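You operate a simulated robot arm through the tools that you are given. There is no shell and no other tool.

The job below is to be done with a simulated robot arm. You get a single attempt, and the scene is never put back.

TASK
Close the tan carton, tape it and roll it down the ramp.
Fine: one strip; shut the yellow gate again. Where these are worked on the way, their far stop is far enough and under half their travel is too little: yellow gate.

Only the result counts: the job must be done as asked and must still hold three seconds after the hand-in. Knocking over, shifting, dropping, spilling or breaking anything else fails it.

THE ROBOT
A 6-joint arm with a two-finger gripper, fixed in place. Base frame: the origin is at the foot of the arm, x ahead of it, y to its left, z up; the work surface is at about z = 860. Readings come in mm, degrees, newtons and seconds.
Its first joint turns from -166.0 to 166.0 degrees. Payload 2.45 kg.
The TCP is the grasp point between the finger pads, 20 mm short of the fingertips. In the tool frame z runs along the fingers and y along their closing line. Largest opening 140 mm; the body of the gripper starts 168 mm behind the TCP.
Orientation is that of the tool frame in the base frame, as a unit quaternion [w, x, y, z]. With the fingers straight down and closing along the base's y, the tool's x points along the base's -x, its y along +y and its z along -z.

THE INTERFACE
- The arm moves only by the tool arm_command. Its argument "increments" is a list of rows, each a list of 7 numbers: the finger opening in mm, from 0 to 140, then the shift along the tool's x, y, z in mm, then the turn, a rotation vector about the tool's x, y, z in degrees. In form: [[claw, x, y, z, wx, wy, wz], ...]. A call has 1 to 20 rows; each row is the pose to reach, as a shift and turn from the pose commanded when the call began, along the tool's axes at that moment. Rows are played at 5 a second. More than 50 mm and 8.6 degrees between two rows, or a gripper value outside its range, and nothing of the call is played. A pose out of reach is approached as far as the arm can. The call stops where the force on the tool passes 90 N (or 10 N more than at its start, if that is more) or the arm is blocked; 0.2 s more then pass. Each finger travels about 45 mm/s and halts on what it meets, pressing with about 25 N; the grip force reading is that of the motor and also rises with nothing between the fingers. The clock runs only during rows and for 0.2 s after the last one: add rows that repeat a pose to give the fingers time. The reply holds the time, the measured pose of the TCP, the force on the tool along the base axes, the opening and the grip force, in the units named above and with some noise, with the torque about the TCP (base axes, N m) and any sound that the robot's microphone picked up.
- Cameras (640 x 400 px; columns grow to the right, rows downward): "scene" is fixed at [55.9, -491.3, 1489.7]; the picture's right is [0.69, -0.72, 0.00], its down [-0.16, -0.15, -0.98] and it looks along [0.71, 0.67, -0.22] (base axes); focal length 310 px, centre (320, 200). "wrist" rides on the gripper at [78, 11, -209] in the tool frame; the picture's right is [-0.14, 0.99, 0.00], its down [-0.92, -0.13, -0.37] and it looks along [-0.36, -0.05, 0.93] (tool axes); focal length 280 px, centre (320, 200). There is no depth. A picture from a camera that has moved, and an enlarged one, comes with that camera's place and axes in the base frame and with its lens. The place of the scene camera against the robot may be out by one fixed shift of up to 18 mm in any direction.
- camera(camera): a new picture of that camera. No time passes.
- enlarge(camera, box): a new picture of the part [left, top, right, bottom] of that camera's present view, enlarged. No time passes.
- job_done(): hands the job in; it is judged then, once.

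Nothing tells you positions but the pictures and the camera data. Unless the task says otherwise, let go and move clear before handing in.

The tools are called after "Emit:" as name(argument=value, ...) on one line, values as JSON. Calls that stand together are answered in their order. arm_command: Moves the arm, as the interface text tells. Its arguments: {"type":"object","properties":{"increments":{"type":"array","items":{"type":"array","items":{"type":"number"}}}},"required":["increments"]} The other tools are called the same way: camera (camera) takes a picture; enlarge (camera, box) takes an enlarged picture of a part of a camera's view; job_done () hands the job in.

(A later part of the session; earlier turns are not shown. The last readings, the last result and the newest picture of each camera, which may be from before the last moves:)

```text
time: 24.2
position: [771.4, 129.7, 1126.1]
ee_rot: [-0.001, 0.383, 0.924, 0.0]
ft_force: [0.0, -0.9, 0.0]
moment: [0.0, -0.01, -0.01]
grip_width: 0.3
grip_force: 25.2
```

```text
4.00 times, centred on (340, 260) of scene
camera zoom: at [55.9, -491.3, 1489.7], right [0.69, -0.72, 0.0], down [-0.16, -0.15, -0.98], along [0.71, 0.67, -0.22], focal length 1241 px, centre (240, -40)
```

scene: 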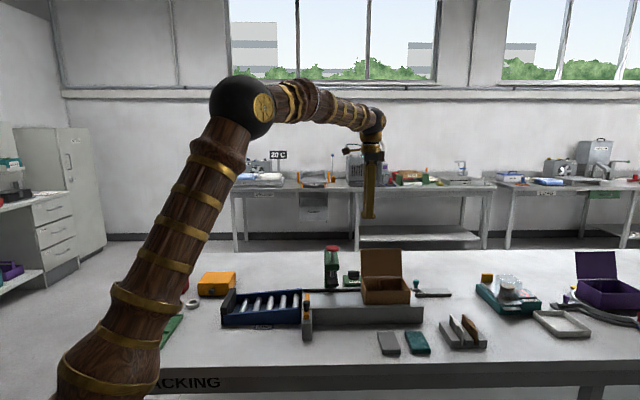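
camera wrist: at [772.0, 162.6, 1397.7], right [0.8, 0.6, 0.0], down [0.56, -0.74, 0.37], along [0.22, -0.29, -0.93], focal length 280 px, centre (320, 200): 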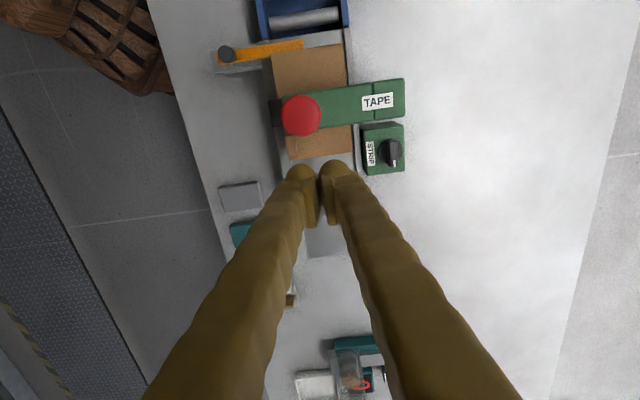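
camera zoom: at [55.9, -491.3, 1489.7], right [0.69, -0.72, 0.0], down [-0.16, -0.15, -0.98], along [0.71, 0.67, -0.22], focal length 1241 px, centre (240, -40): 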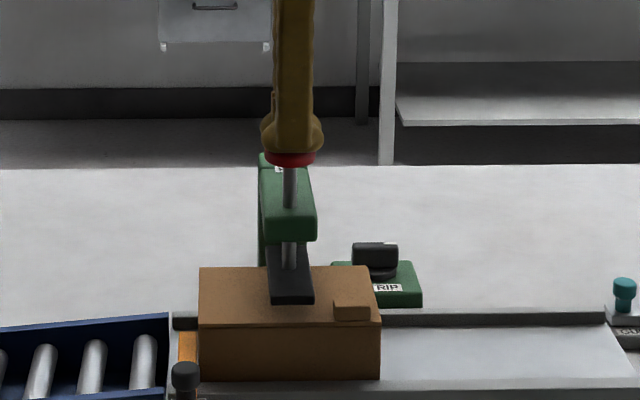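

Emit:
arm_command(increments=[[0, 0, 0, 4, 0, 0, 0], [0, 0, 0, 8, 0, 0, 0], [0, 0, 0, 12, 0, 0, 0], [0, 0, 0, 16, 0, 0, 0], [0, 0, 0, 20, 0, 0, 0], [0, 0, 0, 24, 0, 0, 0]])

Emit:
enlarge(camera="scene", box=[280, 210, 400, 310])

```text
time: 25.6
position: [771.5, 130.5, 1104.9]
ee_rot: [0.0, 0.383, 0.924, 0.001]
ft_force: [-9.2, -0.6, 23.2]
moment: [-0.05, 0.18, 0.02]
grip_width: 5.9
grip_force: 29.3
```

```text
4.00 times, centred on (340, 260) of scene
camera zoom: at [55.9, -491.3, 1489.7], right [0.69, -0.72, 0.0], down [-0.16, -0.15, -0.98], along [0.71, 0.67, -0.22], focal length 1241 px, centre (240, -40)
```

zoom: 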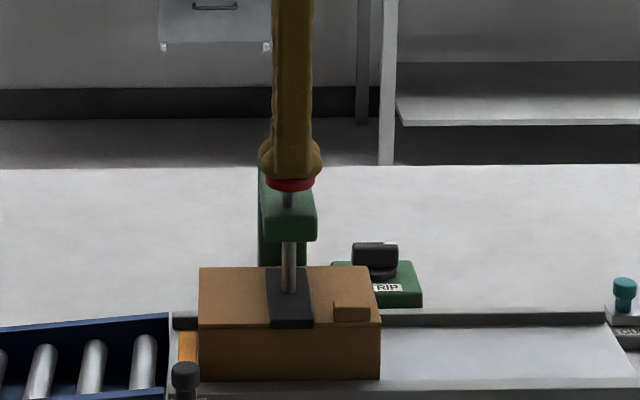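

The pad appears to be meeting the lid at 23 N. I'll press a bit further in the same stroke to make sure it's a full press.

Emit:
arm_command(increments=[[0, 0, 0, 3, 0, 0, 0], [0, 0, 0, 6, 0, 0, 0], [0, 0, 0, 9, 0, 0, 0], [0, 0, 0, 12, 0, 0, 0]])

Emit:
enlarge(camera="scene", box=[280, 210, 400, 310])

```text
time: 26.2
position: [770.8, 130.2, 1105.3]
ee_rot: [0.004, 0.382, 0.924, 0.002]
ft_force: [-6.4, -1.9, 26.8]
moment: [-0.05, 0.2, 0.1]
grip_width: 6.1
grip_force: 29.4
stopped in row 2: the force on the tool passed its limit at 97 N (the readings are from after the stop); the commanded pose is now the measured one
```

```text
4.00 times, centred on (340, 260) of scene
camera zoom: at [55.9, -491.3, 1489.7], right [0.69, -0.72, 0.0], down [-0.16, -0.15, -0.98], along [0.71, 0.67, -0.22], focal length 1241 px, centre (240, -40)
```

zoom: 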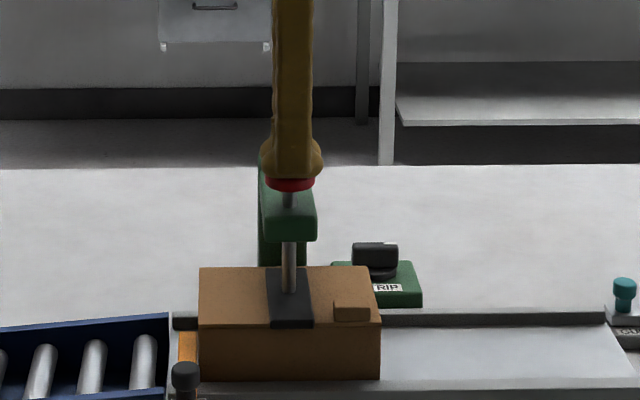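

The plunger bottomed out on the lid, as the force limit shows. I'll lift off and look for a strip.

Emit:
arm_command(increments=[[0, 0, 0, -10, 0, 0, 0], [0, 0, 0, -25, 0, 0, 0], [0, -30, 0, -50, 0, 0, 0], [0, -60, 0, -80, 0, 0, 0]])

Emit:
enlarge(camera="scene", box=[280, 220, 400, 320])

Emit:
enlarge(camera="wrist", box=[180, 40, 400, 180])

```text
time: 27.2
position: [815.5, 89.9, 1184.3]
ee_rot: [0.002, 0.383, 0.924, 0.002]
ft_force: [0.6, 0.3, -0.5]
moment: [0.02, 0.02, -0.01]
grip_width: 0.0
grip_force: 29.8
```

```text
4.00 times, centred on (340, 270) of scene
camera zoom: at [55.9, -491.3, 1489.7], right [0.69, -0.72, 0.0], down [-0.16, -0.15, -0.98], along [0.71, 0.67, -0.22], focal length 1241 px, centre (240, -80)
```

zoom: 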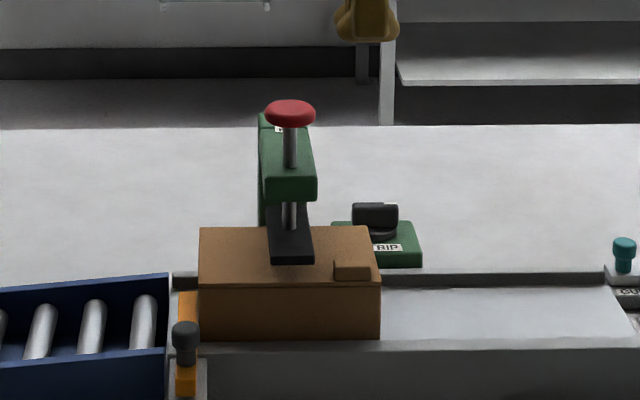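

```text
2.86 times, centred on (290, 110) of wrist
camera zoom: at [768.0, 151.3, 1391.7], right [0.8, 0.6, 0.0], down [0.56, -0.74, 0.37], along [0.23, -0.29, -0.93], focal length 801 px, centre (406, 457)
```

zoom: 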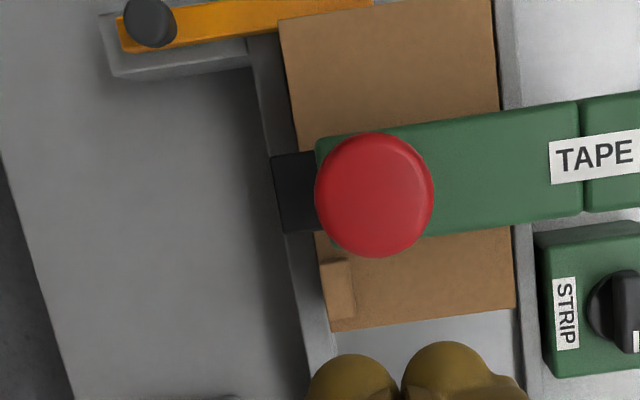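

Emit:
enlarge(camera="scene", box=[325, 270, 380, 310])

```text
10.00 times, centred on (352, 290) of scene
camera zoom: at [55.9, -491.3, 1489.7], right [0.69, -0.72, 0.0], down [-0.16, -0.15, -0.98], along [0.71, 0.67, -0.22], focal length 3102 px, centre (-5, -700)
```

zoom: 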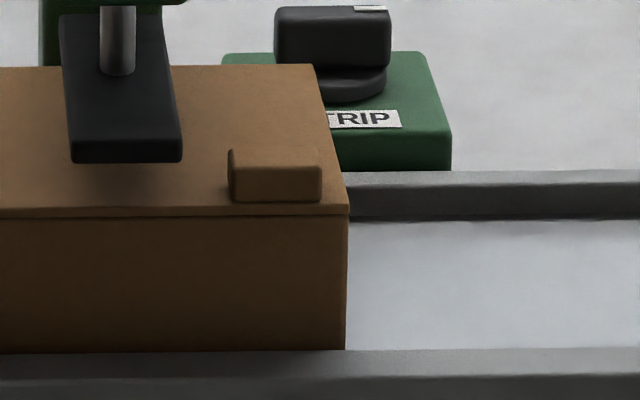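

I see no strip on the lid where the scene camera looks under the pad, so the tape probably has to be released with the STRIP dial first. I'll position over the dial and inspect it.

Emit:
arm_command(increments=[[30, -20, 25, 0, 0, 0, 0], [60, -30, 55, 0, 0, 0, 0], [90, -40, 85, 0, 0, 0, 0], [90, -40, 128, 0, 0, 0, 0], [90, -40, 128, 0, 0, 0, 0]])

Emit:
camera(camera="wrist")

Emit:
enlarge(camera="wrist", box=[240, 80, 400, 180])

```text
time: 28.4
position: [931.2, 150.6, 1184.2]
ee_rot: [0.003, 0.383, 0.924, 0.002]
ft_force: [0.3, 1.0, 0.0]
moment: [-0.01, -0.01, 0.03]
grip_width: 90.1
grip_force: 0.1
```

```text
taken
camera wrist: at [883.3, 212.6, 1391.5], right [0.8, 0.6, 0.0], down [0.56, -0.74, 0.37], along [0.23, -0.29, -0.93], focal length 280 px, centre (320, 200)
```

wrist: 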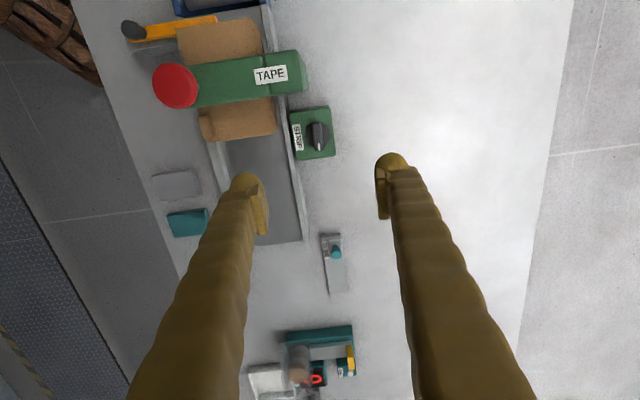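

```text
4.00 times, centred on (320, 130) of wrist
camera zoom: at [883.3, 212.6, 1391.5], right [0.8, 0.6, 0.0], down [0.56, -0.74, 0.37], along [0.23, -0.29, -0.93], focal length 1122 px, centre (320, 480)
```

zoom: 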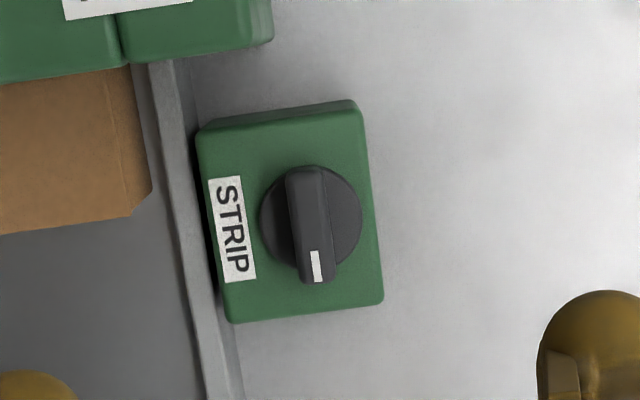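

The dial is a winged knob with its wing along the conveyor, centred near (929,153). I'll descend over it with the fingers either side.

Emit:
arm_command(increments=[[70, 2, 1, 45, 0, 0, 0], [60, 3, 1, 90, 0, 0, 0], [60, 3, 1, 135, 0, 0, 0], [60, 3, 1, 180, 0, 0, 0], [60, 3, 1, 215, 0, 0, 0], [60, 3, 1, 225, 0, 0, 0]])

Emit:
camera(camera="wrist")

Emit:
enlarge(camera="scene", box=[310, 220, 400, 300])

```text
time: 29.8
position: [931.8, 153.7, 957.0]
ee_rot: [0.003, 0.383, 0.924, 0.002]
ft_force: [-0.5, -0.7, -0.1]
moment: [0.02, 0.0, 0.0]
grip_width: 60.3
grip_force: 0.1
```

```text
taken
camera wrist: at [883.6, 216.9, 1165.3], right [0.8, 0.6, 0.01], down [0.56, -0.74, 0.37], along [0.23, -0.29, -0.93], focal length 280 px, centre (320, 200)
```

wrist: 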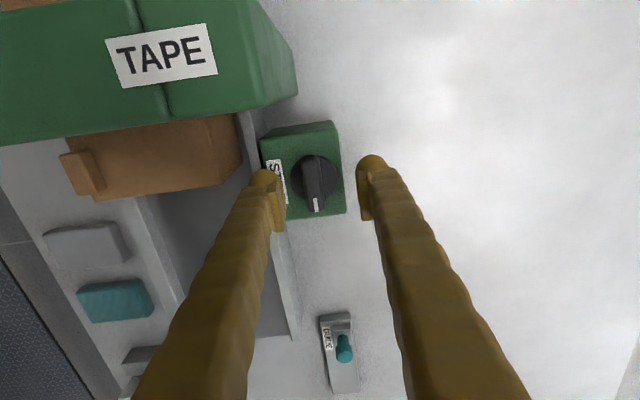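

```text
5.00 times, centred on (355, 260) of scene
camera zoom: at [55.9, -491.3, 1489.7], right [0.69, -0.72, 0.0], down [-0.16, -0.15, -0.98], along [0.71, 0.67, -0.22], focal length 1551 px, centre (145, -100)
```

zoom: 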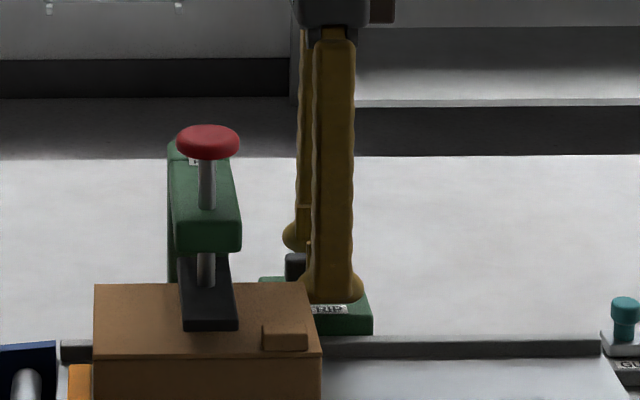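

Emit:
arm_command(increments=[[55, 1, -3, 12, 0, 0, 0], [55, 1, -3, 24, 0, 0, 0], [55, 1, -3, 32, 0, 0, 0], [55, 1, -3, 37, 0, 0, 0], [55, 1, -3, 37, 0, 0, 0]])

Emit:
enlarge(camera="wrist", box=[240, 100, 400, 240])

```text
time: 30.4
position: [931.1, 155.7, 950.5]
ee_rot: [0.008, 0.382, 0.924, 0.005]
ft_force: [-9.5, 3.0, 18.1]
moment: [-0.39, 0.73, -0.31]
grip_width: 59.1
grip_force: 3.0
stopped in row 2: the force on the tool passed its limit at 114 N (the readings are from after the stop); the commanded pose is now the measured one
```

```text
2.86 times, centred on (320, 170) of wrist
camera zoom: at [881.5, 216.5, 1156.6], right [0.8, 0.6, 0.02], down [0.55, -0.74, 0.38], along [0.24, -0.29, -0.93], focal length 801 px, centre (320, 286)
```

zoom: 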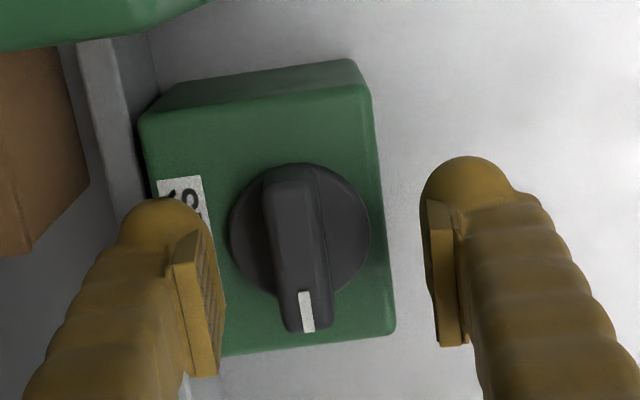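

The front finger touched the dial box top, so it sits higher than I estimated (about z 928). I'll lift, straighten the tool, and re-centre over the knob at s≈541, n≈762.

Emit:
arm_command(increments=[[60, 0, 0, -10, 0, 0, 0], [60, 4, -3, -25, 0.88, 0.63, 0], [60, 8, -6, -35, 0.88, 0.63, 0]])

Emit:
camera(camera="wrist")

Emit:
enlarge(camera="scene", box=[310, 230, 400, 300])

Emit:
enlarge(camera="wrist", box=[240, 100, 400, 240])

```text
time: 31.2
position: [922.8, 156.6, 984.2]
ee_rot: [-0.001, 0.383, 0.924, 0.0]
ft_force: [0.3, 0.0, 0.9]
moment: [-0.01, -0.01, 0.01]
grip_width: 59.9
grip_force: 0.1
```

```text
taken
camera wrist: at [875.8, 218.3, 1191.7], right [0.8, 0.6, 0.0], down [0.56, -0.74, 0.37], along [0.22, -0.29, -0.93], focal length 280 px, centre (320, 200)
```

wrist: 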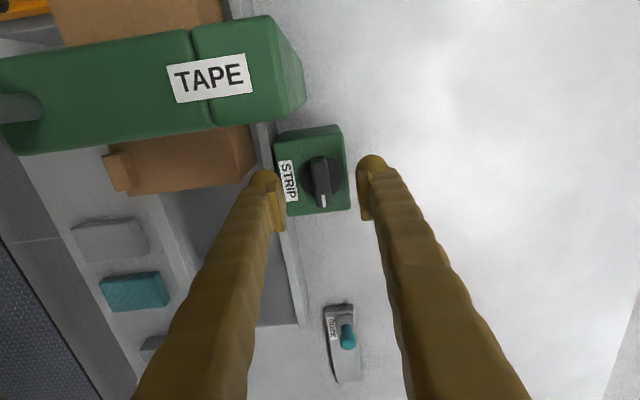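

```text
5.71 times, centred on (355, 265) of scene
camera zoom: at [55.9, -491.3, 1489.7], right [0.69, -0.72, 0.0], down [-0.16, -0.15, -0.98], along [0.71, 0.67, -0.22], focal length 1773 px, centre (120, -171)
```

zoom: 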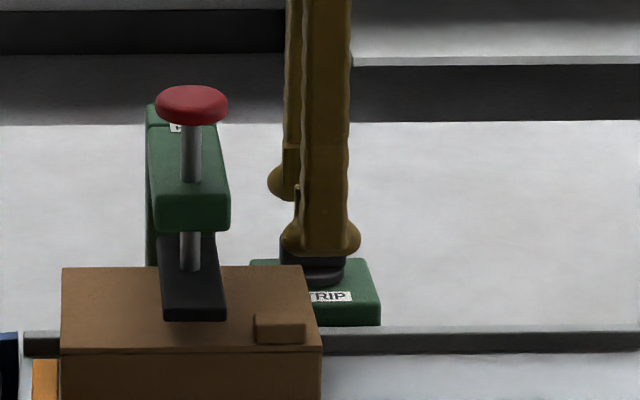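

```text
2.86 times, centred on (320, 170) of wrist
camera zoom: at [875.8, 218.3, 1191.7], right [0.8, 0.6, 0.0], down [0.56, -0.74, 0.37], along [0.22, -0.29, -0.93], focal length 801 px, centre (320, 286)
```

zoom: 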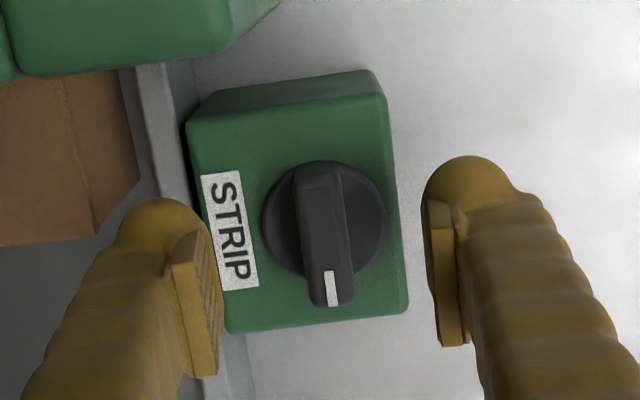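

The fingers are centred over the wing. I'll lower to z≈961, keeping the tips above the dial skirt, and close on the wing.

Emit:
arm_command(increments=[[60, 0, 0, 8, 0, 0, 0], [60, 0, 0, 16, 0, 0, 0], [60, 0, 0, 22, 0, 0, 0], [45, 0, 0, 22, 0, 0, 0], [30, 0, 0, 22, 0, 0, 0], [15, 0, 0, 22, 0, 0, 0], [5, 0, 0, 22, 0, 0, 0], [5, 0, 0, 22, 0, 0, 0]])

Emit:
enlarge(camera="wrist", box=[240, 100, 400, 240])

Emit:
enlarge(camera="scene", box=[310, 230, 400, 300])

```text
time: 33.0
position: [922.0, 157.0, 961.1]
ee_rot: [-0.001, 0.383, 0.924, 0.0]
ft_force: [15.2, 12.0, -4.9]
moment: [0.07, -0.17, -0.02]
grip_width: 17.9
grip_force: 9.3
```

```text
2.86 times, centred on (320, 170) of wrist
camera zoom: at [874.6, 218.5, 1168.7], right [0.8, 0.6, 0.0], down [0.56, -0.74, 0.37], along [0.22, -0.29, -0.93], focal length 801 px, centre (320, 286)
```

zoom: 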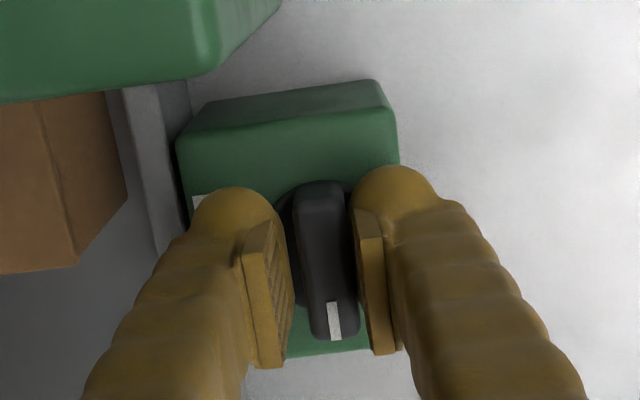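

```text
5.71 times, centred on (355, 265) of scene
camera zoom: at [55.9, -491.3, 1489.7], right [0.69, -0.72, 0.0], down [-0.16, -0.15, -0.98], along [0.71, 0.67, -0.22], focal length 1773 px, centre (120, -171)
```

zoom: 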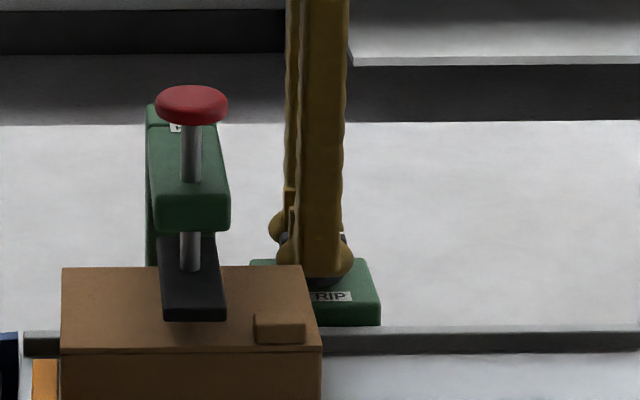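

Emit:
arm_command(increments=[[5, 0, 1, 0, 0, 0, 0], [5, 0, 2, 0, 0, 0, 0], [5, 0, 2, 0, 0, 0, 0]])

```text
time: 33.8
position: [921.9, 157.8, 961.6]
ee_rot: [-0.002, 0.383, 0.924, 0.001]
ft_force: [8.8, 9.9, -1.0]
moment: [0.14, -0.01, 0.01]
grip_width: 14.4
grip_force: 23.1
```

Emit:
arm_command(increments=[[5, 0, 1, 0, 0, 0, 0], [5, 0, 2, 0, 0, 0, 0], [5, 0, 2, 0, 0, 0, 0]])

Emit:
enlarge(camera="wrist", box=[240, 100, 400, 240])

```text
time: 34.6
position: [922.4, 158.0, 961.4]
ee_rot: [-0.002, 0.383, 0.924, -0.001]
ft_force: [-43.3, -12.5, 15.5]
moment: [0.03, 0.68, -0.13]
grip_width: 14.1
grip_force: 40.0
```

```text
2.86 times, centred on (320, 170) of wrist
camera zoom: at [876.6, 220.4, 1168.8], right [0.8, 0.6, 0.0], down [0.56, -0.74, 0.37], along [0.22, -0.29, -0.93], focal length 801 px, centre (320, 286)
```

zoom: 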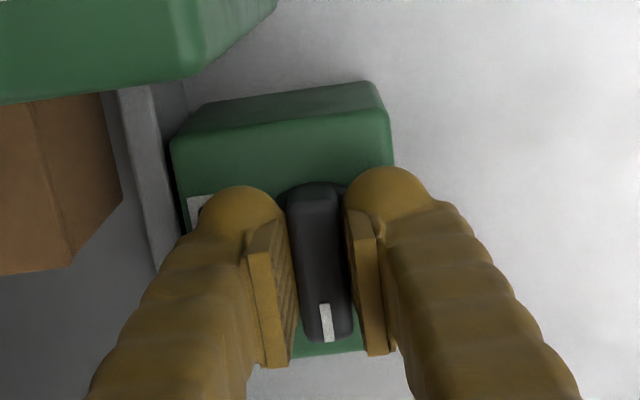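

Emit:
arm_command(increments=[[5, 0.3, -0.8, 0, 0, 0, 0], [5, 0.5, -1.3, 0, 0, 0, 0], [5, 0.5, -1.3, 0, 0, 0, 0]])

```text
time: 35.4
position: [923.4, 159.3, 961.0]
ee_rot: [0.0, 0.382, 0.924, 0.0]
ft_force: [-29.0, -7.1, 4.3]
moment: [-0.14, 0.18, -0.06]
grip_width: 14.3
grip_force: 40.6
```

Emit:
arm_command(increments=[[5, 0.7, -1, 0, 0, 0, 0], [5, 0.7, -1, 0, 0, 0, 8], [5, 0.7, -1, 0, 0, 0, 16], [5, 0.7, -1, 0, 0, 0, 16]])

Emit:
enlarge(camera="wrist", box=[240, 100, 400, 240])

```text
time: 36.4
position: [923.0, 158.1, 960.8]
ee_rot: [-0.001, 0.509, 0.861, 0.0]
ft_force: [13.6, 9.3, -17.4]
moment: [0.06, -0.19, 0.01]
grip_width: 13.8
grip_force: 40.8
```

```text
2.86 times, centred on (320, 170) of wrist
camera zoom: at [895.4, 230.9, 1168.7], right [0.93, 0.36, 0.0], down [0.33, -0.87, 0.37], along [0.13, -0.34, -0.93], focal length 801 px, centre (320, 286)
```

zoom: 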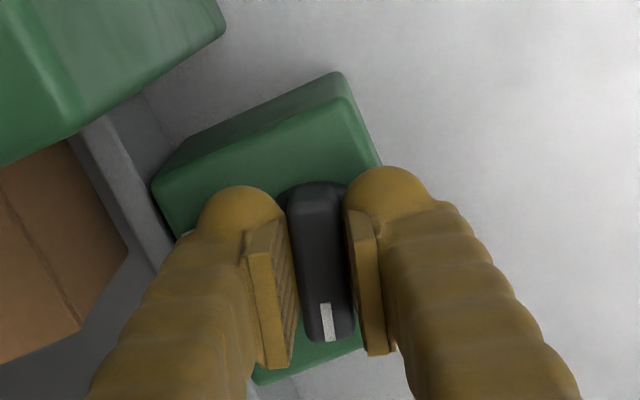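

The dial turns freely clockwise. I'll continue toward 90° and listen for a click.

Emit:
arm_command(increments=[[5, 0, 0, 0, 0, 0, 8], [5, 0, 0, 0, 0, 0, 16], [5, 0, 0, 0, 0, 0, 24], [5, 0, 0, 0, 0, 0, 32], [5, 0, 0, 0, 0, 0, 40]])

Emit:
camera(camera="wrist")

Emit:
enlarge(camera="scene", box=[280, 230, 400, 310])

```text
time: 37.6
position: [923.1, 157.6, 961.8]
ee_rot: [0.0, 0.772, 0.635, 0.001]
ft_force: [52.0, 20.7, -10.3]
moment: [0.3, -0.47, 0.12]
grip_width: 14.2
grip_force: 40.2
```

```text
taken
camera wrist: at [950.3, 231.9, 1168.9], right [0.95, -0.33, 0.0], down [-0.3, -0.88, 0.37], along [-0.12, -0.35, -0.93], focal length 280 px, centre (320, 200)
```

wrist: 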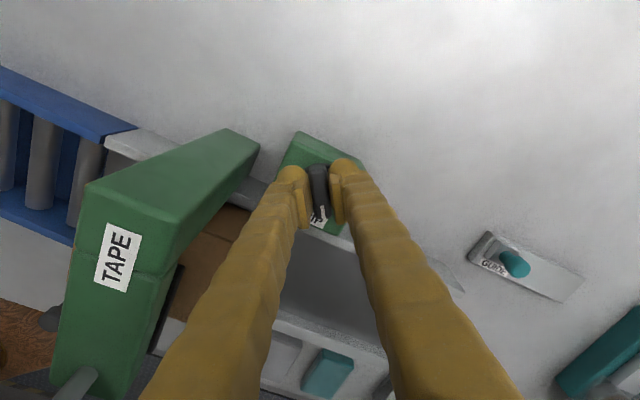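

```text
5.00 times, centred on (340, 270) of scene
camera zoom: at [55.9, -491.3, 1489.7], right [0.69, -0.72, 0.0], down [-0.16, -0.15, -0.98], along [0.71, 0.67, -0.22], focal length 1551 px, centre (220, -150)
```

zoom: 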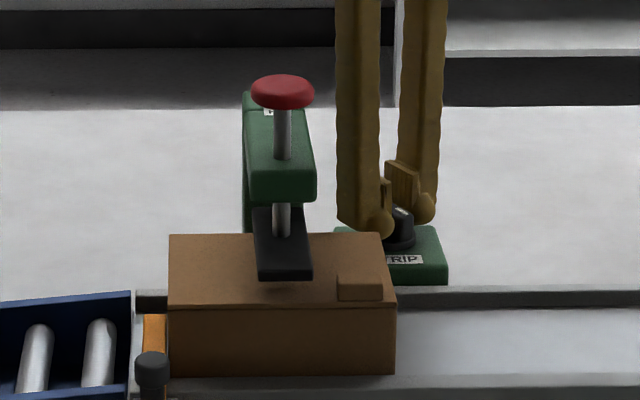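

Emit:
arm_command(increments=[[5, 0.8, 1.3, 0, 0, 0, 0], [5, 0.8, 1.3, 0, 0, 0, 8], [5, 0.8, 1.3, 0, 0, 0, 16], [5, 0.8, 1.3, 0, 0, 0, 24], [5, 0.8, 1.3, 0, 0, 0, 32]])

Emit:
enlarge(camera="wrist", box=[240, 100, 400, 240])

Emit:
enlarge(camera="scene", box=[280, 230, 400, 310])

```text
time: 38.8
position: [924.6, 158.3, 961.8]
ee_rot: [0.0, 0.917, 0.398, -0.001]
ft_force: [49.8, -6.2, -8.8]
moment: [-0.02, -0.53, 0.08]
grip_width: 14.1
grip_force: 40.5
```

```text
2.86 times, centred on (320, 170) of wrist
camera zoom: at [986.9, 206.1, 1168.9], right [0.63, -0.78, 0.0], down [-0.72, -0.58, 0.37], along [-0.29, -0.23, -0.93], focal length 801 px, centre (320, 286)
```

zoom: 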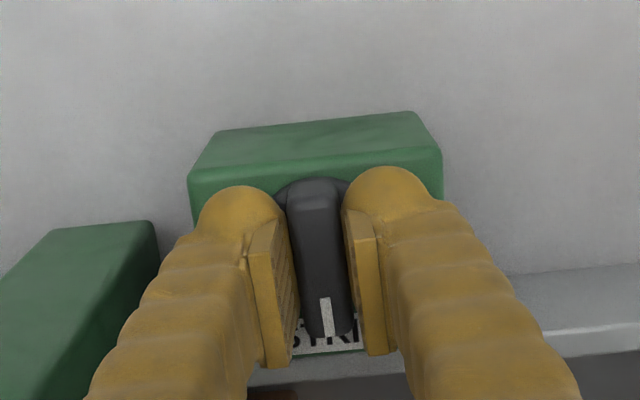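

```text
5.00 times, centred on (340, 270) of scene
camera zoom: at [55.9, -491.3, 1489.7], right [0.69, -0.72, 0.0], down [-0.16, -0.15, -0.98], along [0.71, 0.67, -0.22], focal length 1551 px, centre (220, -150)
```

zoom: 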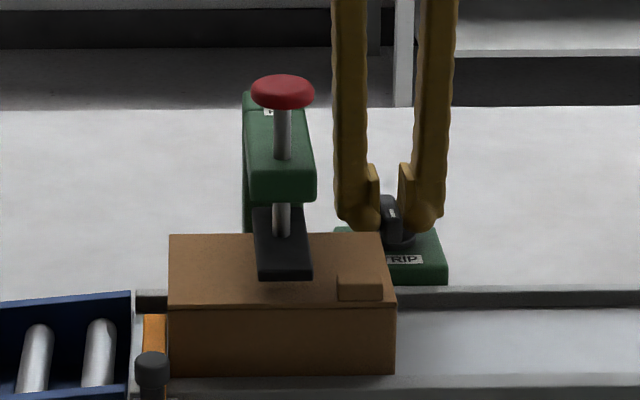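

The pointer now points at the STRIP label after about 90°. I'll release, rise, and check the carton before pressing again.

Emit:
arm_command(increments=[[20, 0, 0, 0, 0, 0, 0], [40, 0, 0, 0, 0, 0, 0], [50, 0, 0, 0, 0, 0, 0], [50, 0, 0, -30, 0, 0, 0], [50, 0, 0, -70, 0, 0, 0], [50, 0, 0, -110, 0, 0, 0], [50, 0, 0, -150, 0, 0, 0], [50, 0, 0, -190, 0, 0, 0], [50, 0, 0, -230, 0, 0, 0]])

Emit:
camera(camera="wrist")

Emit:
enlarge(camera="scene", box=[320, 250, 380, 310])

```text
time: 40.8
position: [921.8, 157.6, 1193.1]
ee_rot: [0.0, 0.917, 0.399, -0.001]
ft_force: [0.2, 1.0, 0.1]
moment: [-0.03, 0.04, 0.02]
grip_width: 50.0
grip_force: 0.1
```

```text
taken
camera wrist: at [984.3, 205.8, 1399.9], right [0.63, -0.78, 0.0], down [-0.72, -0.59, 0.37], along [-0.29, -0.23, -0.93], focal length 280 px, centre (320, 200)
```

wrist: 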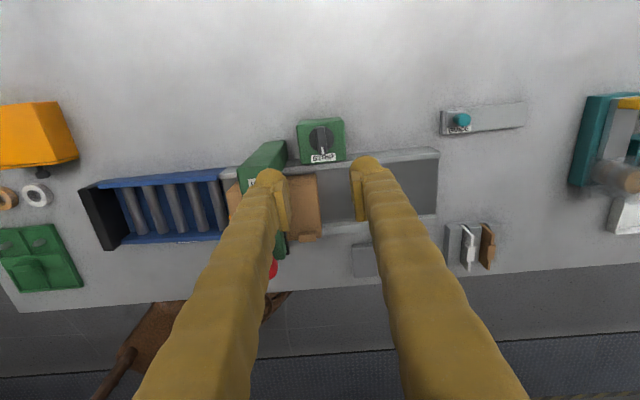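

```text
6.67 times, centred on (350, 280) of scene
camera zoom: at [55.9, -491.3, 1489.7], right [0.69, -0.72, 0.0], down [-0.16, -0.15, -0.98], along [0.71, 0.67, -0.22], focal length 2068 px, centre (120, -333)
```

zoom: 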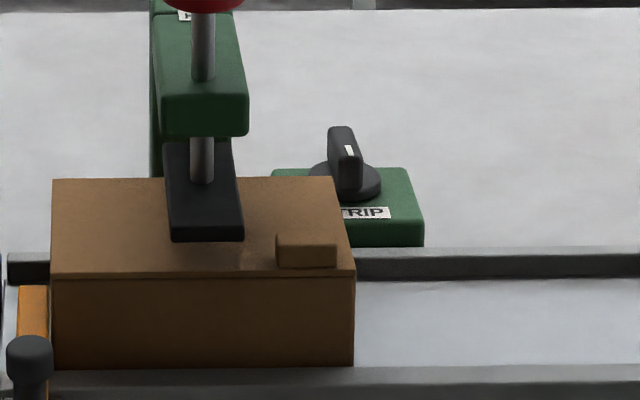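

Still no strip on the lid. I'll go back to the knob and press again.

Emit:
arm_command(increments=[[40, -31, -23, 0, 0, 0, 0], [20, -61, -46, 0, 0, 0, 0], [0, -92, -69, 0, 0, 0, 0], [0, -122, -92, 0, 0, 0, 0], [0, -122, -92, 30, 0, 0, 0], [0, -122, -92, 60, 0, 0, 0], [0, -122, -92, 68, 0, 0, 0]])

Emit:
enlarge(camera="scene", box=[280, 210, 400, 310])

Emit:
camera(camera="wrist")

```text
time: 42.4
position: [773.8, 129.5, 1123.4]
ee_rot: [-0.001, 0.917, 0.398, -0.001]
ft_force: [-0.8, 0.5, 1.9]
moment: [0.0, -0.02, 0.02]
grip_width: 0.0
grip_force: 29.2
```

```text
4.00 times, centred on (340, 260) of scene
camera zoom: at [55.9, -491.3, 1489.7], right [0.69, -0.72, 0.0], down [-0.16, -0.15, -0.98], along [0.71, 0.67, -0.22], focal length 1241 px, centre (240, -40)
```

zoom: 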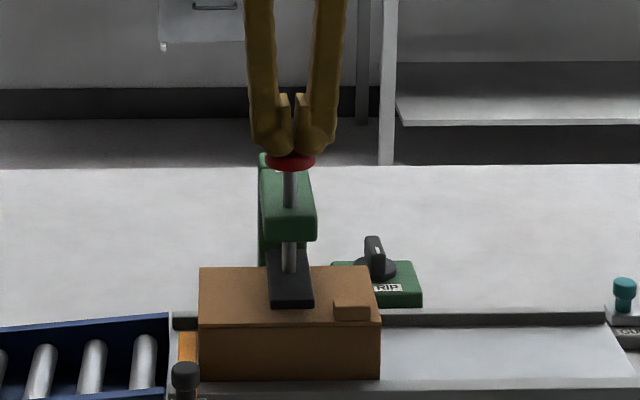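

```text
taken
camera wrist: at [835.6, 178.9, 1329.9], right [0.63, -0.78, 0.0], down [-0.72, -0.59, 0.37], along [-0.29, -0.23, -0.93], focal length 280 px, centre (320, 200)
```

wrist: 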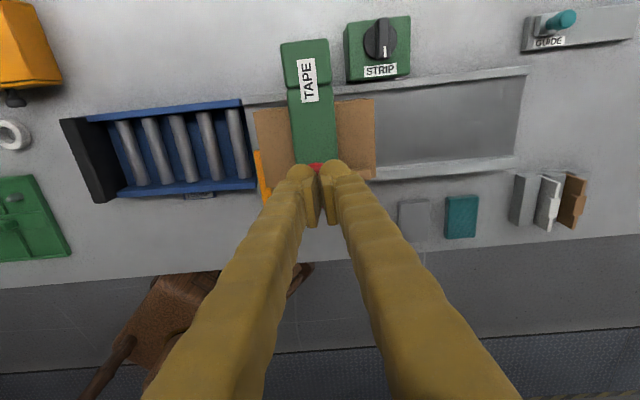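

Emit:
arm_command(increments=[[0, 0, 0, 5, 0, 0, 0], [0, 0, 0, 10, 0, 0, 0], [0, 0, 0, 14, 0, 0, 0], [0, 0, 0, 18, 0, 0, 0], [0, 0, 0, 21, 0, 0, 0], [0, 0, 0, 24, 0, 0, 0]])

Emit:
enlarge(camera="scene", box=[280, 210, 400, 310])

```text
time: 43.8
position: [772.9, 130.8, 1103.8]
ee_rot: [0.0, 0.917, 0.399, 0.002]
ft_force: [-12.4, -8.2, 72.6]
moment: [-0.23, 0.4, 0.12]
grip_width: 5.8
grip_force: 30.0
```

```text
4.00 times, centred on (340, 260) of scene
camera zoom: at [55.9, -491.3, 1489.7], right [0.69, -0.72, 0.0], down [-0.16, -0.15, -0.98], along [0.71, 0.67, -0.22], focal length 1241 px, centre (240, -40)
```

zoom: 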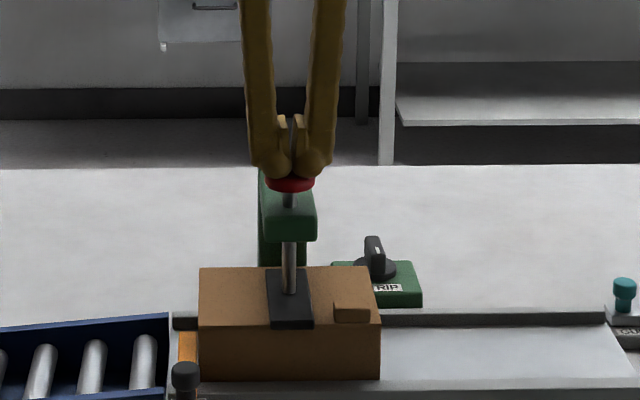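

Emit:
arm_command(increments=[[0, 0, 0, -8, 0, 0, 0], [0, 0, 0, -30, 0, 0, 0], [0, 0, 0, -65, 0, 0, 0], [0, 0, 0, -100, 0, 0, 0]])

Emit:
enlarge(camera="scene", box=[310, 250, 385, 310])

Emit:
camera(camera="wrist")

```text
time: 44.8
position: [773.3, 132.8, 1198.2]
ee_rot: [-0.002, 0.917, 0.399, -0.002]
ft_force: [0.2, 0.5, 0.1]
moment: [-0.02, 0.0, 0.0]
grip_width: 0.0
grip_force: 29.4
```

```text
6.67 times, centred on (348, 280) of scene
camera zoom: at [55.9, -491.3, 1489.7], right [0.69, -0.72, 0.0], down [-0.16, -0.15, -0.98], along [0.71, 0.67, -0.22], focal length 2068 px, centre (137, -333)
```

zoom: 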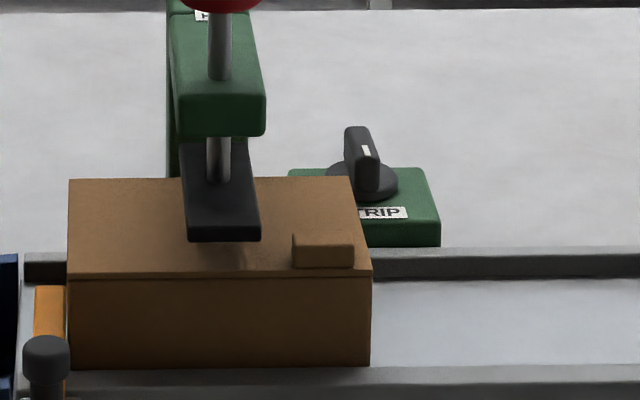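

```text
taken
camera wrist: at [835.8, 181.0, 1405.7], right [0.63, -0.78, 0.0], down [-0.72, -0.59, 0.37], along [-0.29, -0.23, -0.93], focal length 280 px, centre (320, 200)
```

wrist: 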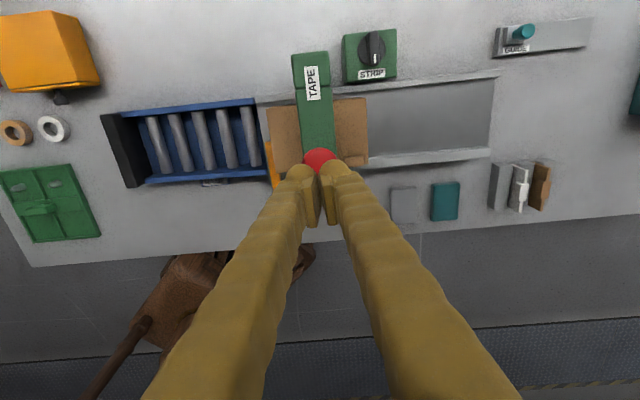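

Emit:
enlarge(camera="scene", box=[325, 280, 360, 305])

Emit:
enlarge(camera="wrist", box=[250, 40, 400, 180])

```text
16.00 times, centred on (342, 292) of scene
camera zoom: at [55.9, -491.3, 1489.7], right [0.69, -0.72, 0.0], down [-0.16, -0.15, -0.98], along [0.71, 0.67, -0.22], focal length 4964 px, centre (-40, -1280)
```

zoom: 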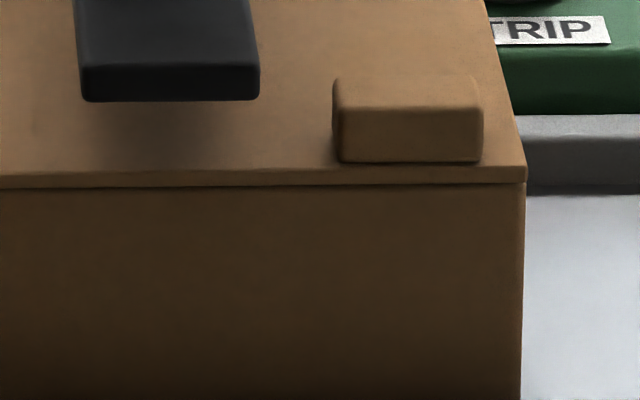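

```text
2.86 times, centred on (325, 110) of wrist
camera zoom: at [835.8, 181.0, 1405.7], right [0.63, -0.78, 0.0], down [-0.72, -0.59, 0.37], along [-0.29, -0.23, -0.93], focal length 801 px, centre (306, 457)
```

zoom: 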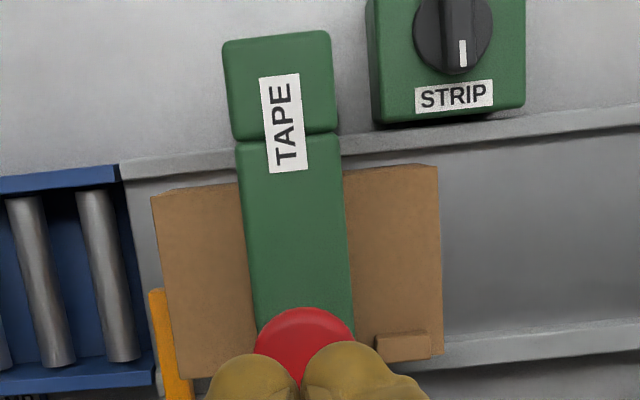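

No strip is visible, but I want a definite look at the part of the lid under the pad. I'll turn back, regrip the carton's right end and slide it 55 mm out to check.

Emit:
arm_command(increments=[[20, 3, 28, 0, 0, 0, -8], [40, 6, 57, 0, 0, 0, -16], [60, 6, 57, 0, 0, 0, -24], [80, 6, 57, 0, 0, 0, -32], [100, 6, 57, 0, 0, 0, -40], [120, 6, 57, 0, 0, 0, -48], [130, 6, 57, 0, 0, 0, -56], [130, 6, 57, 0, 0, 0, -64], [130, 6, 57, 0, 0, 0, -72], [130, 6, 57, 0, 0, 0, -80], [130, 6, 57, 0, 0, 0, -88]])

Emit:
camera(camera="wrist")

```text
time: 47.2
position: [818.5, 96.4, 1197.6]
ee_rot: [-0.001, 0.382, 0.924, 0.001]
ft_force: [0.0, -0.8, 0.4]
moment: [0.0, -0.01, -0.02]
grip_width: 130.1
grip_force: 0.0
```

```text
taken
camera wrist: at [772.0, 158.7, 1406.3], right [0.8, 0.61, 0.0], down [0.56, -0.74, 0.37], along [0.22, -0.29, -0.93], focal length 280 px, centre (320, 200)
```

wrist: 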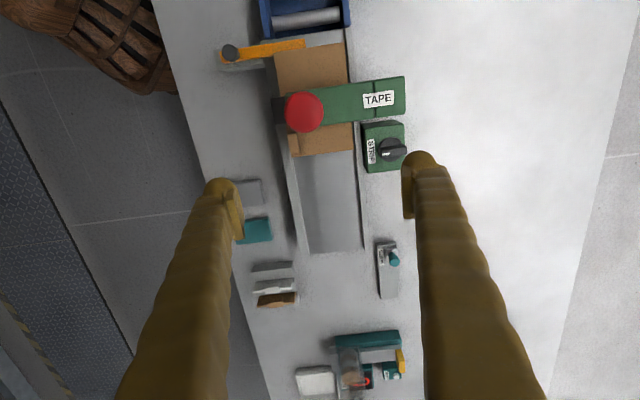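

Emit:
arm_command(increments=[[130, 0, 1, 40, 0, 0, 0], [130, 0, 1, 80, 0, 0, 0], [130, 0, 1, 120, 0, 0, 0], [130, 0, 1, 160, 0, 0, 0], [130, 0, 1, 200, 0, 0, 0], [130, 0, 1, 225, 0, 0, 0], [130, 0, 1, 238, 0, 0, 0], [110, 0, 1, 238, 0, 0, 0], [90, 0, 1, 238, 0, 0, 0], [85, 0, 1, 238, 0, 0, 0], [85, 0, 1, 238, 0, 0, 0]])

Emit:
enlarge(camera="scene", box=[280, 230, 400, 330])

```text
time: 49.6
position: [818.2, 97.8, 960.8]
ee_rot: [-0.001, 0.383, 0.924, 0.001]
ft_force: [0.1, 0.0, 0.8]
moment: [0.04, -0.02, -0.1]
grip_width: 103.8
grip_force: 25.2
```

```text
4.00 times, centred on (340, 280) of scene
camera zoom: at [55.9, -491.3, 1489.7], right [0.69, -0.72, 0.0], down [-0.16, -0.15, -0.98], along [0.71, 0.67, -0.22], focal length 1241 px, centre (240, -120)
```

zoom: 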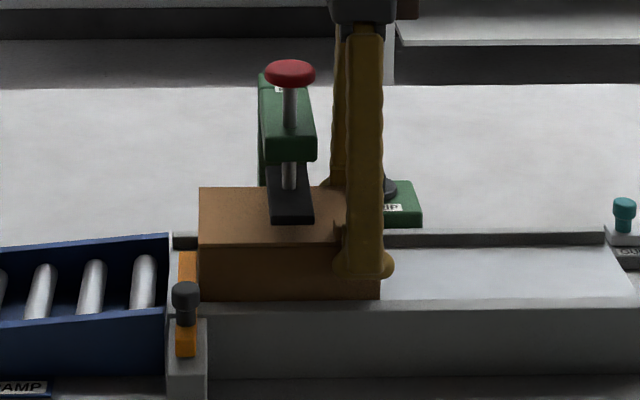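

Emit:
arm_command(increments=[[85, -10, 0, 0, 0, 0, 0], [85, -25, 0, 0, 0, 0, 0], [85, -40, 0, 0, 0, 0, 0], [85, -55, 0, 0, 0, 0, 0], [85, -65, 0, 0, 0, 0, 0]])

Emit:
enlarge(camera="scene", box=[300, 250, 400, 320])

Emit:
camera(camera="wrist")

```text
time: 50.8
position: [866.9, 50.8, 959.9]
ee_rot: [-0.002, 0.383, 0.924, 0.0]
ft_force: [-3.5, 3.9, 15.7]
moment: [0.65, -0.34, 0.08]
grip_width: 103.6
grip_force: 25.0
```

```text
5.71 times, centred on (350, 285) of scene
camera zoom: at [55.9, -491.3, 1489.7], right [0.69, -0.72, 0.0], down [-0.16, -0.15, -0.98], along [0.71, 0.67, -0.22], focal length 1773 px, centre (149, -286)
```

zoom: 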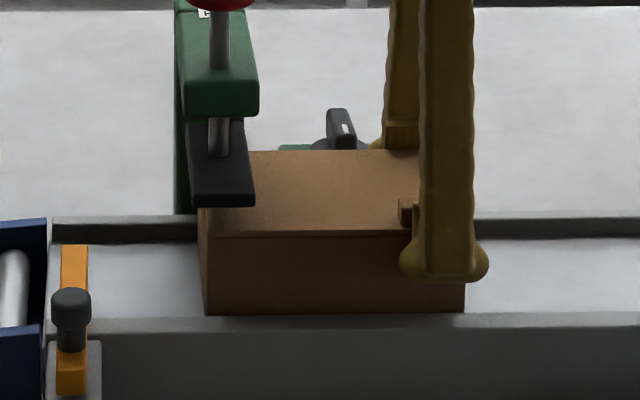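

```text
taken
camera wrist: at [820.3, 113.0, 1168.3], right [0.8, 0.6, 0.0], down [0.56, -0.74, 0.37], along [0.22, -0.29, -0.93], focal length 280 px, centre (320, 200)
```

wrist: 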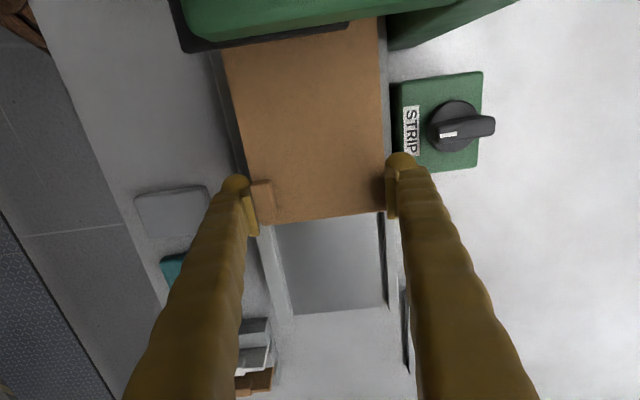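

The lid is definitely bare, so pressing alone (and with the dial at about 90°) gave no strip. I'll inspect the dial and press for marks.

Emit:
enlarge(camera="wrist", box=[380, 60, 500, 180])

Emit:
enlarge(camera="wrist", box=[160, 0, 400, 150])

Emit:
enlarge(camera="scene", box=[325, 240, 355, 290])

Emit:
enlarge(camera="scene", box=[340, 255, 390, 290])

```text
3.33 times, centred on (440, 120) of wrist
camera zoom: at [820.3, 113.0, 1168.3], right [0.8, 0.6, 0.0], down [0.56, -0.74, 0.37], along [0.22, -0.29, -0.93], focal length 935 px, centre (-80, 467)
```

zoom: 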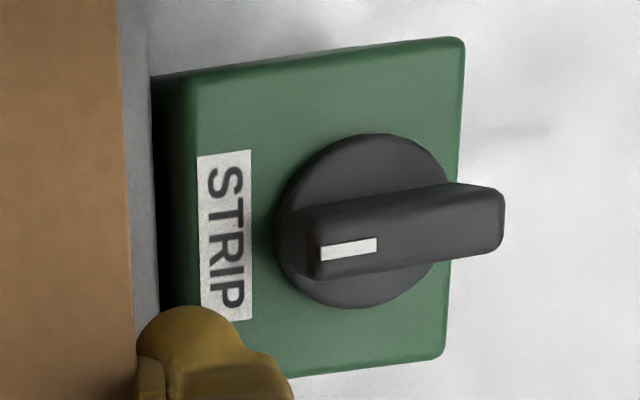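

```text
2.67 times, centred on (280, 75) of wrist
camera zoom: at [820.3, 113.0, 1168.3], right [0.8, 0.6, 0.0], down [0.56, -0.74, 0.37], along [0.22, -0.29, -0.93], focal length 748 px, centre (427, 533)
```

zoom: 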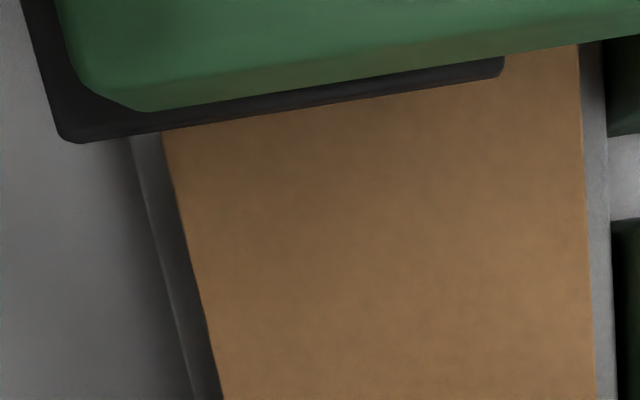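

```text
8.00 times, centred on (340, 265) of scene
camera zoom: at [55.9, -491.3, 1489.7], right [0.69, -0.72, 0.0], down [-0.16, -0.15, -0.98], along [0.71, 0.67, -0.22], focal length 2482 px, centre (160, -320)
```

zoom: 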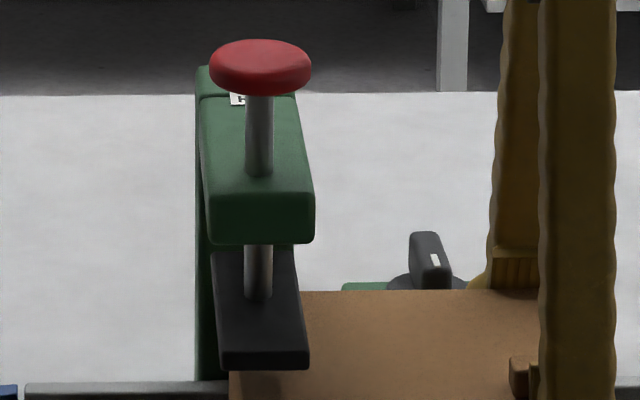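

```text
11.43 times, centred on (365, 272) of scene
camera zoom: at [55.9, -491.3, 1489.7], right [0.69, -0.72, 0.0], down [-0.16, -0.15, -0.98], along [0.71, 0.67, -0.22], focal length 3546 px, centre (-194, -629)
```

zoom: 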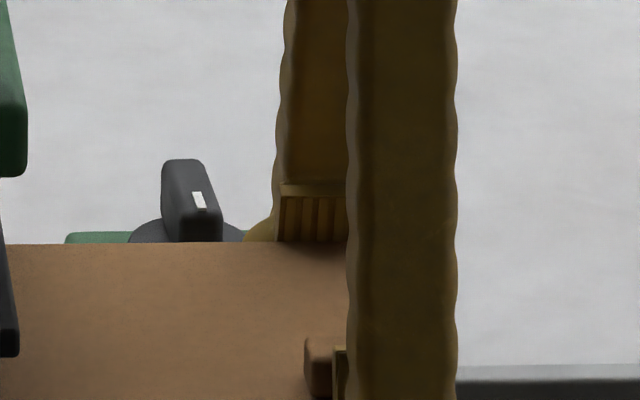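

Nothing suggests tape was applied: no strip and no sound. I'll put the carton back under the press and then turn the STRIP dial further, looking for a stop or click.

Emit:
arm_command(increments=[[85, 10, 0, 0, 0, 0, 0], [85, 25, 0, 0, 0, 0, 0], [85, 40, 0, 0, 0, 0, 0], [85, 55, 0, 0, 0, 0, 0], [85, 65, 0, 0, 0, 0, 0], [85, 65, 0, 0, 0, 0, 0]])

Emit:
enlarge(camera="scene", box=[280, 230, 400, 330])

```text
time: 52.2
position: [820.7, 98.8, 961.1]
ee_rot: [-0.001, 0.383, 0.924, 0.0]
ft_force: [1.2, -3.1, 8.9]
moment: [0.32, -0.31, -0.13]
grip_width: 103.7
grip_force: 24.8
```

```text
4.00 times, centred on (340, 280) of scene
camera zoom: at [55.9, -491.3, 1489.7], right [0.69, -0.72, 0.0], down [-0.16, -0.15, -0.98], along [0.71, 0.67, -0.22], focal length 1241 px, centre (240, -120)
```

zoom: 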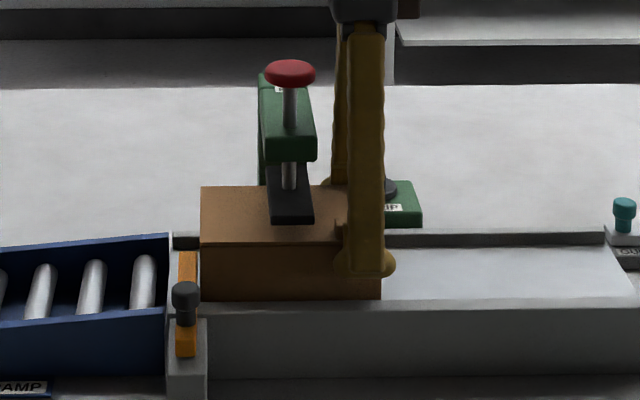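

Emit:
arm_command(increments=[[85, 1.5, 0, 0, 0, 0, 0], [85, 1.5, 0, 0, 0, 0, 0], [110, 1.5, 0, 0, 0, 0, 0], [130, 1.5, 0, 0, 0, 0, 0], [130, 1.5, 0, 0, 0, 0, 0], [130, 1.5, 0, -30, 0, 0, 0], [130, 1.5, 0, -70, 0, 0, 0], [130, 1.5, 0, -110, 0, 0, 0], [130, 1.5, 0, -150, 0, 0, 0], [100, 1.5, 0, -190, 0, 0, 0], [60, 1.5, 0, -230, 0, 0, 0], [60, 1.5, 0, -235, 0, 0, 0]])

Emit:
arm_command(increments=[[60, -15, 30, 0, 0, 0, -8], [60, -31, 60, 0, 0, 0, -16], [60, -31, 90, 0, 0, 0, -24], [60, -31, 115, 0, 0, 0, -32], [60, -31, 115, 0, 0, 0, -40], [60, -31, 115, 0, 0, 0, -48], [60, -31, 115, 0, 0, 0, -56], [60, -31, 115, 0, 0, 0, -64], [60, -31, 115, 0, 0, 0, -72], [60, -31, 115, 0, 0, 0, -80], [60, -31, 115, 0, 0, 0, -88]])

Emit:
camera(camera="wrist")

Emit:
enlarge(camera="scene", box=[280, 230, 400, 330])

```text
time: 54.8
position: [818.9, 100.4, 1199.7]
ee_rot: [-0.001, 0.382, 0.924, 0.0]
ft_force: [0.9, -0.6, -0.7]
moment: [0.0, 0.0, -0.01]
grip_width: 61.1
grip_force: 0.1
```

```text
time: 57.2
position: [922.3, 158.6, 1196.3]
ee_rot: [-0.001, -0.368, 0.93, 0.001]
ft_force: [0.9, -0.2, -0.2]
moment: [-0.01, 0.0, -0.02]
grip_width: 59.9
grip_force: 0.1
```

```text
taken
camera wrist: at [858.3, 112.5, 1404.2], right [-0.58, 0.82, 0.0], down [0.76, 0.54, 0.37], along [0.3, 0.21, -0.93], focal length 280 px, centre (320, 200)
```

wrist: 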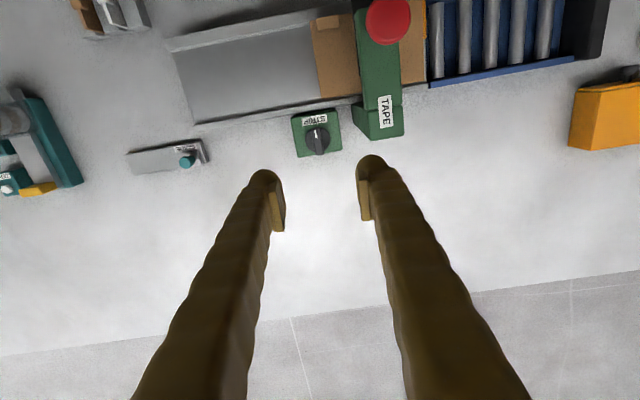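

```text
4.00 times, centred on (340, 280) of scene
camera zoom: at [55.9, -491.3, 1489.7], right [0.69, -0.72, 0.0], down [-0.16, -0.15, -0.98], along [0.71, 0.67, -0.22], focal length 1241 px, centre (240, -120)
```

zoom: 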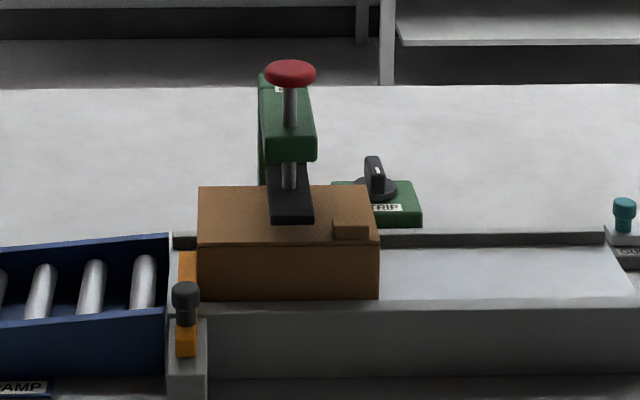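

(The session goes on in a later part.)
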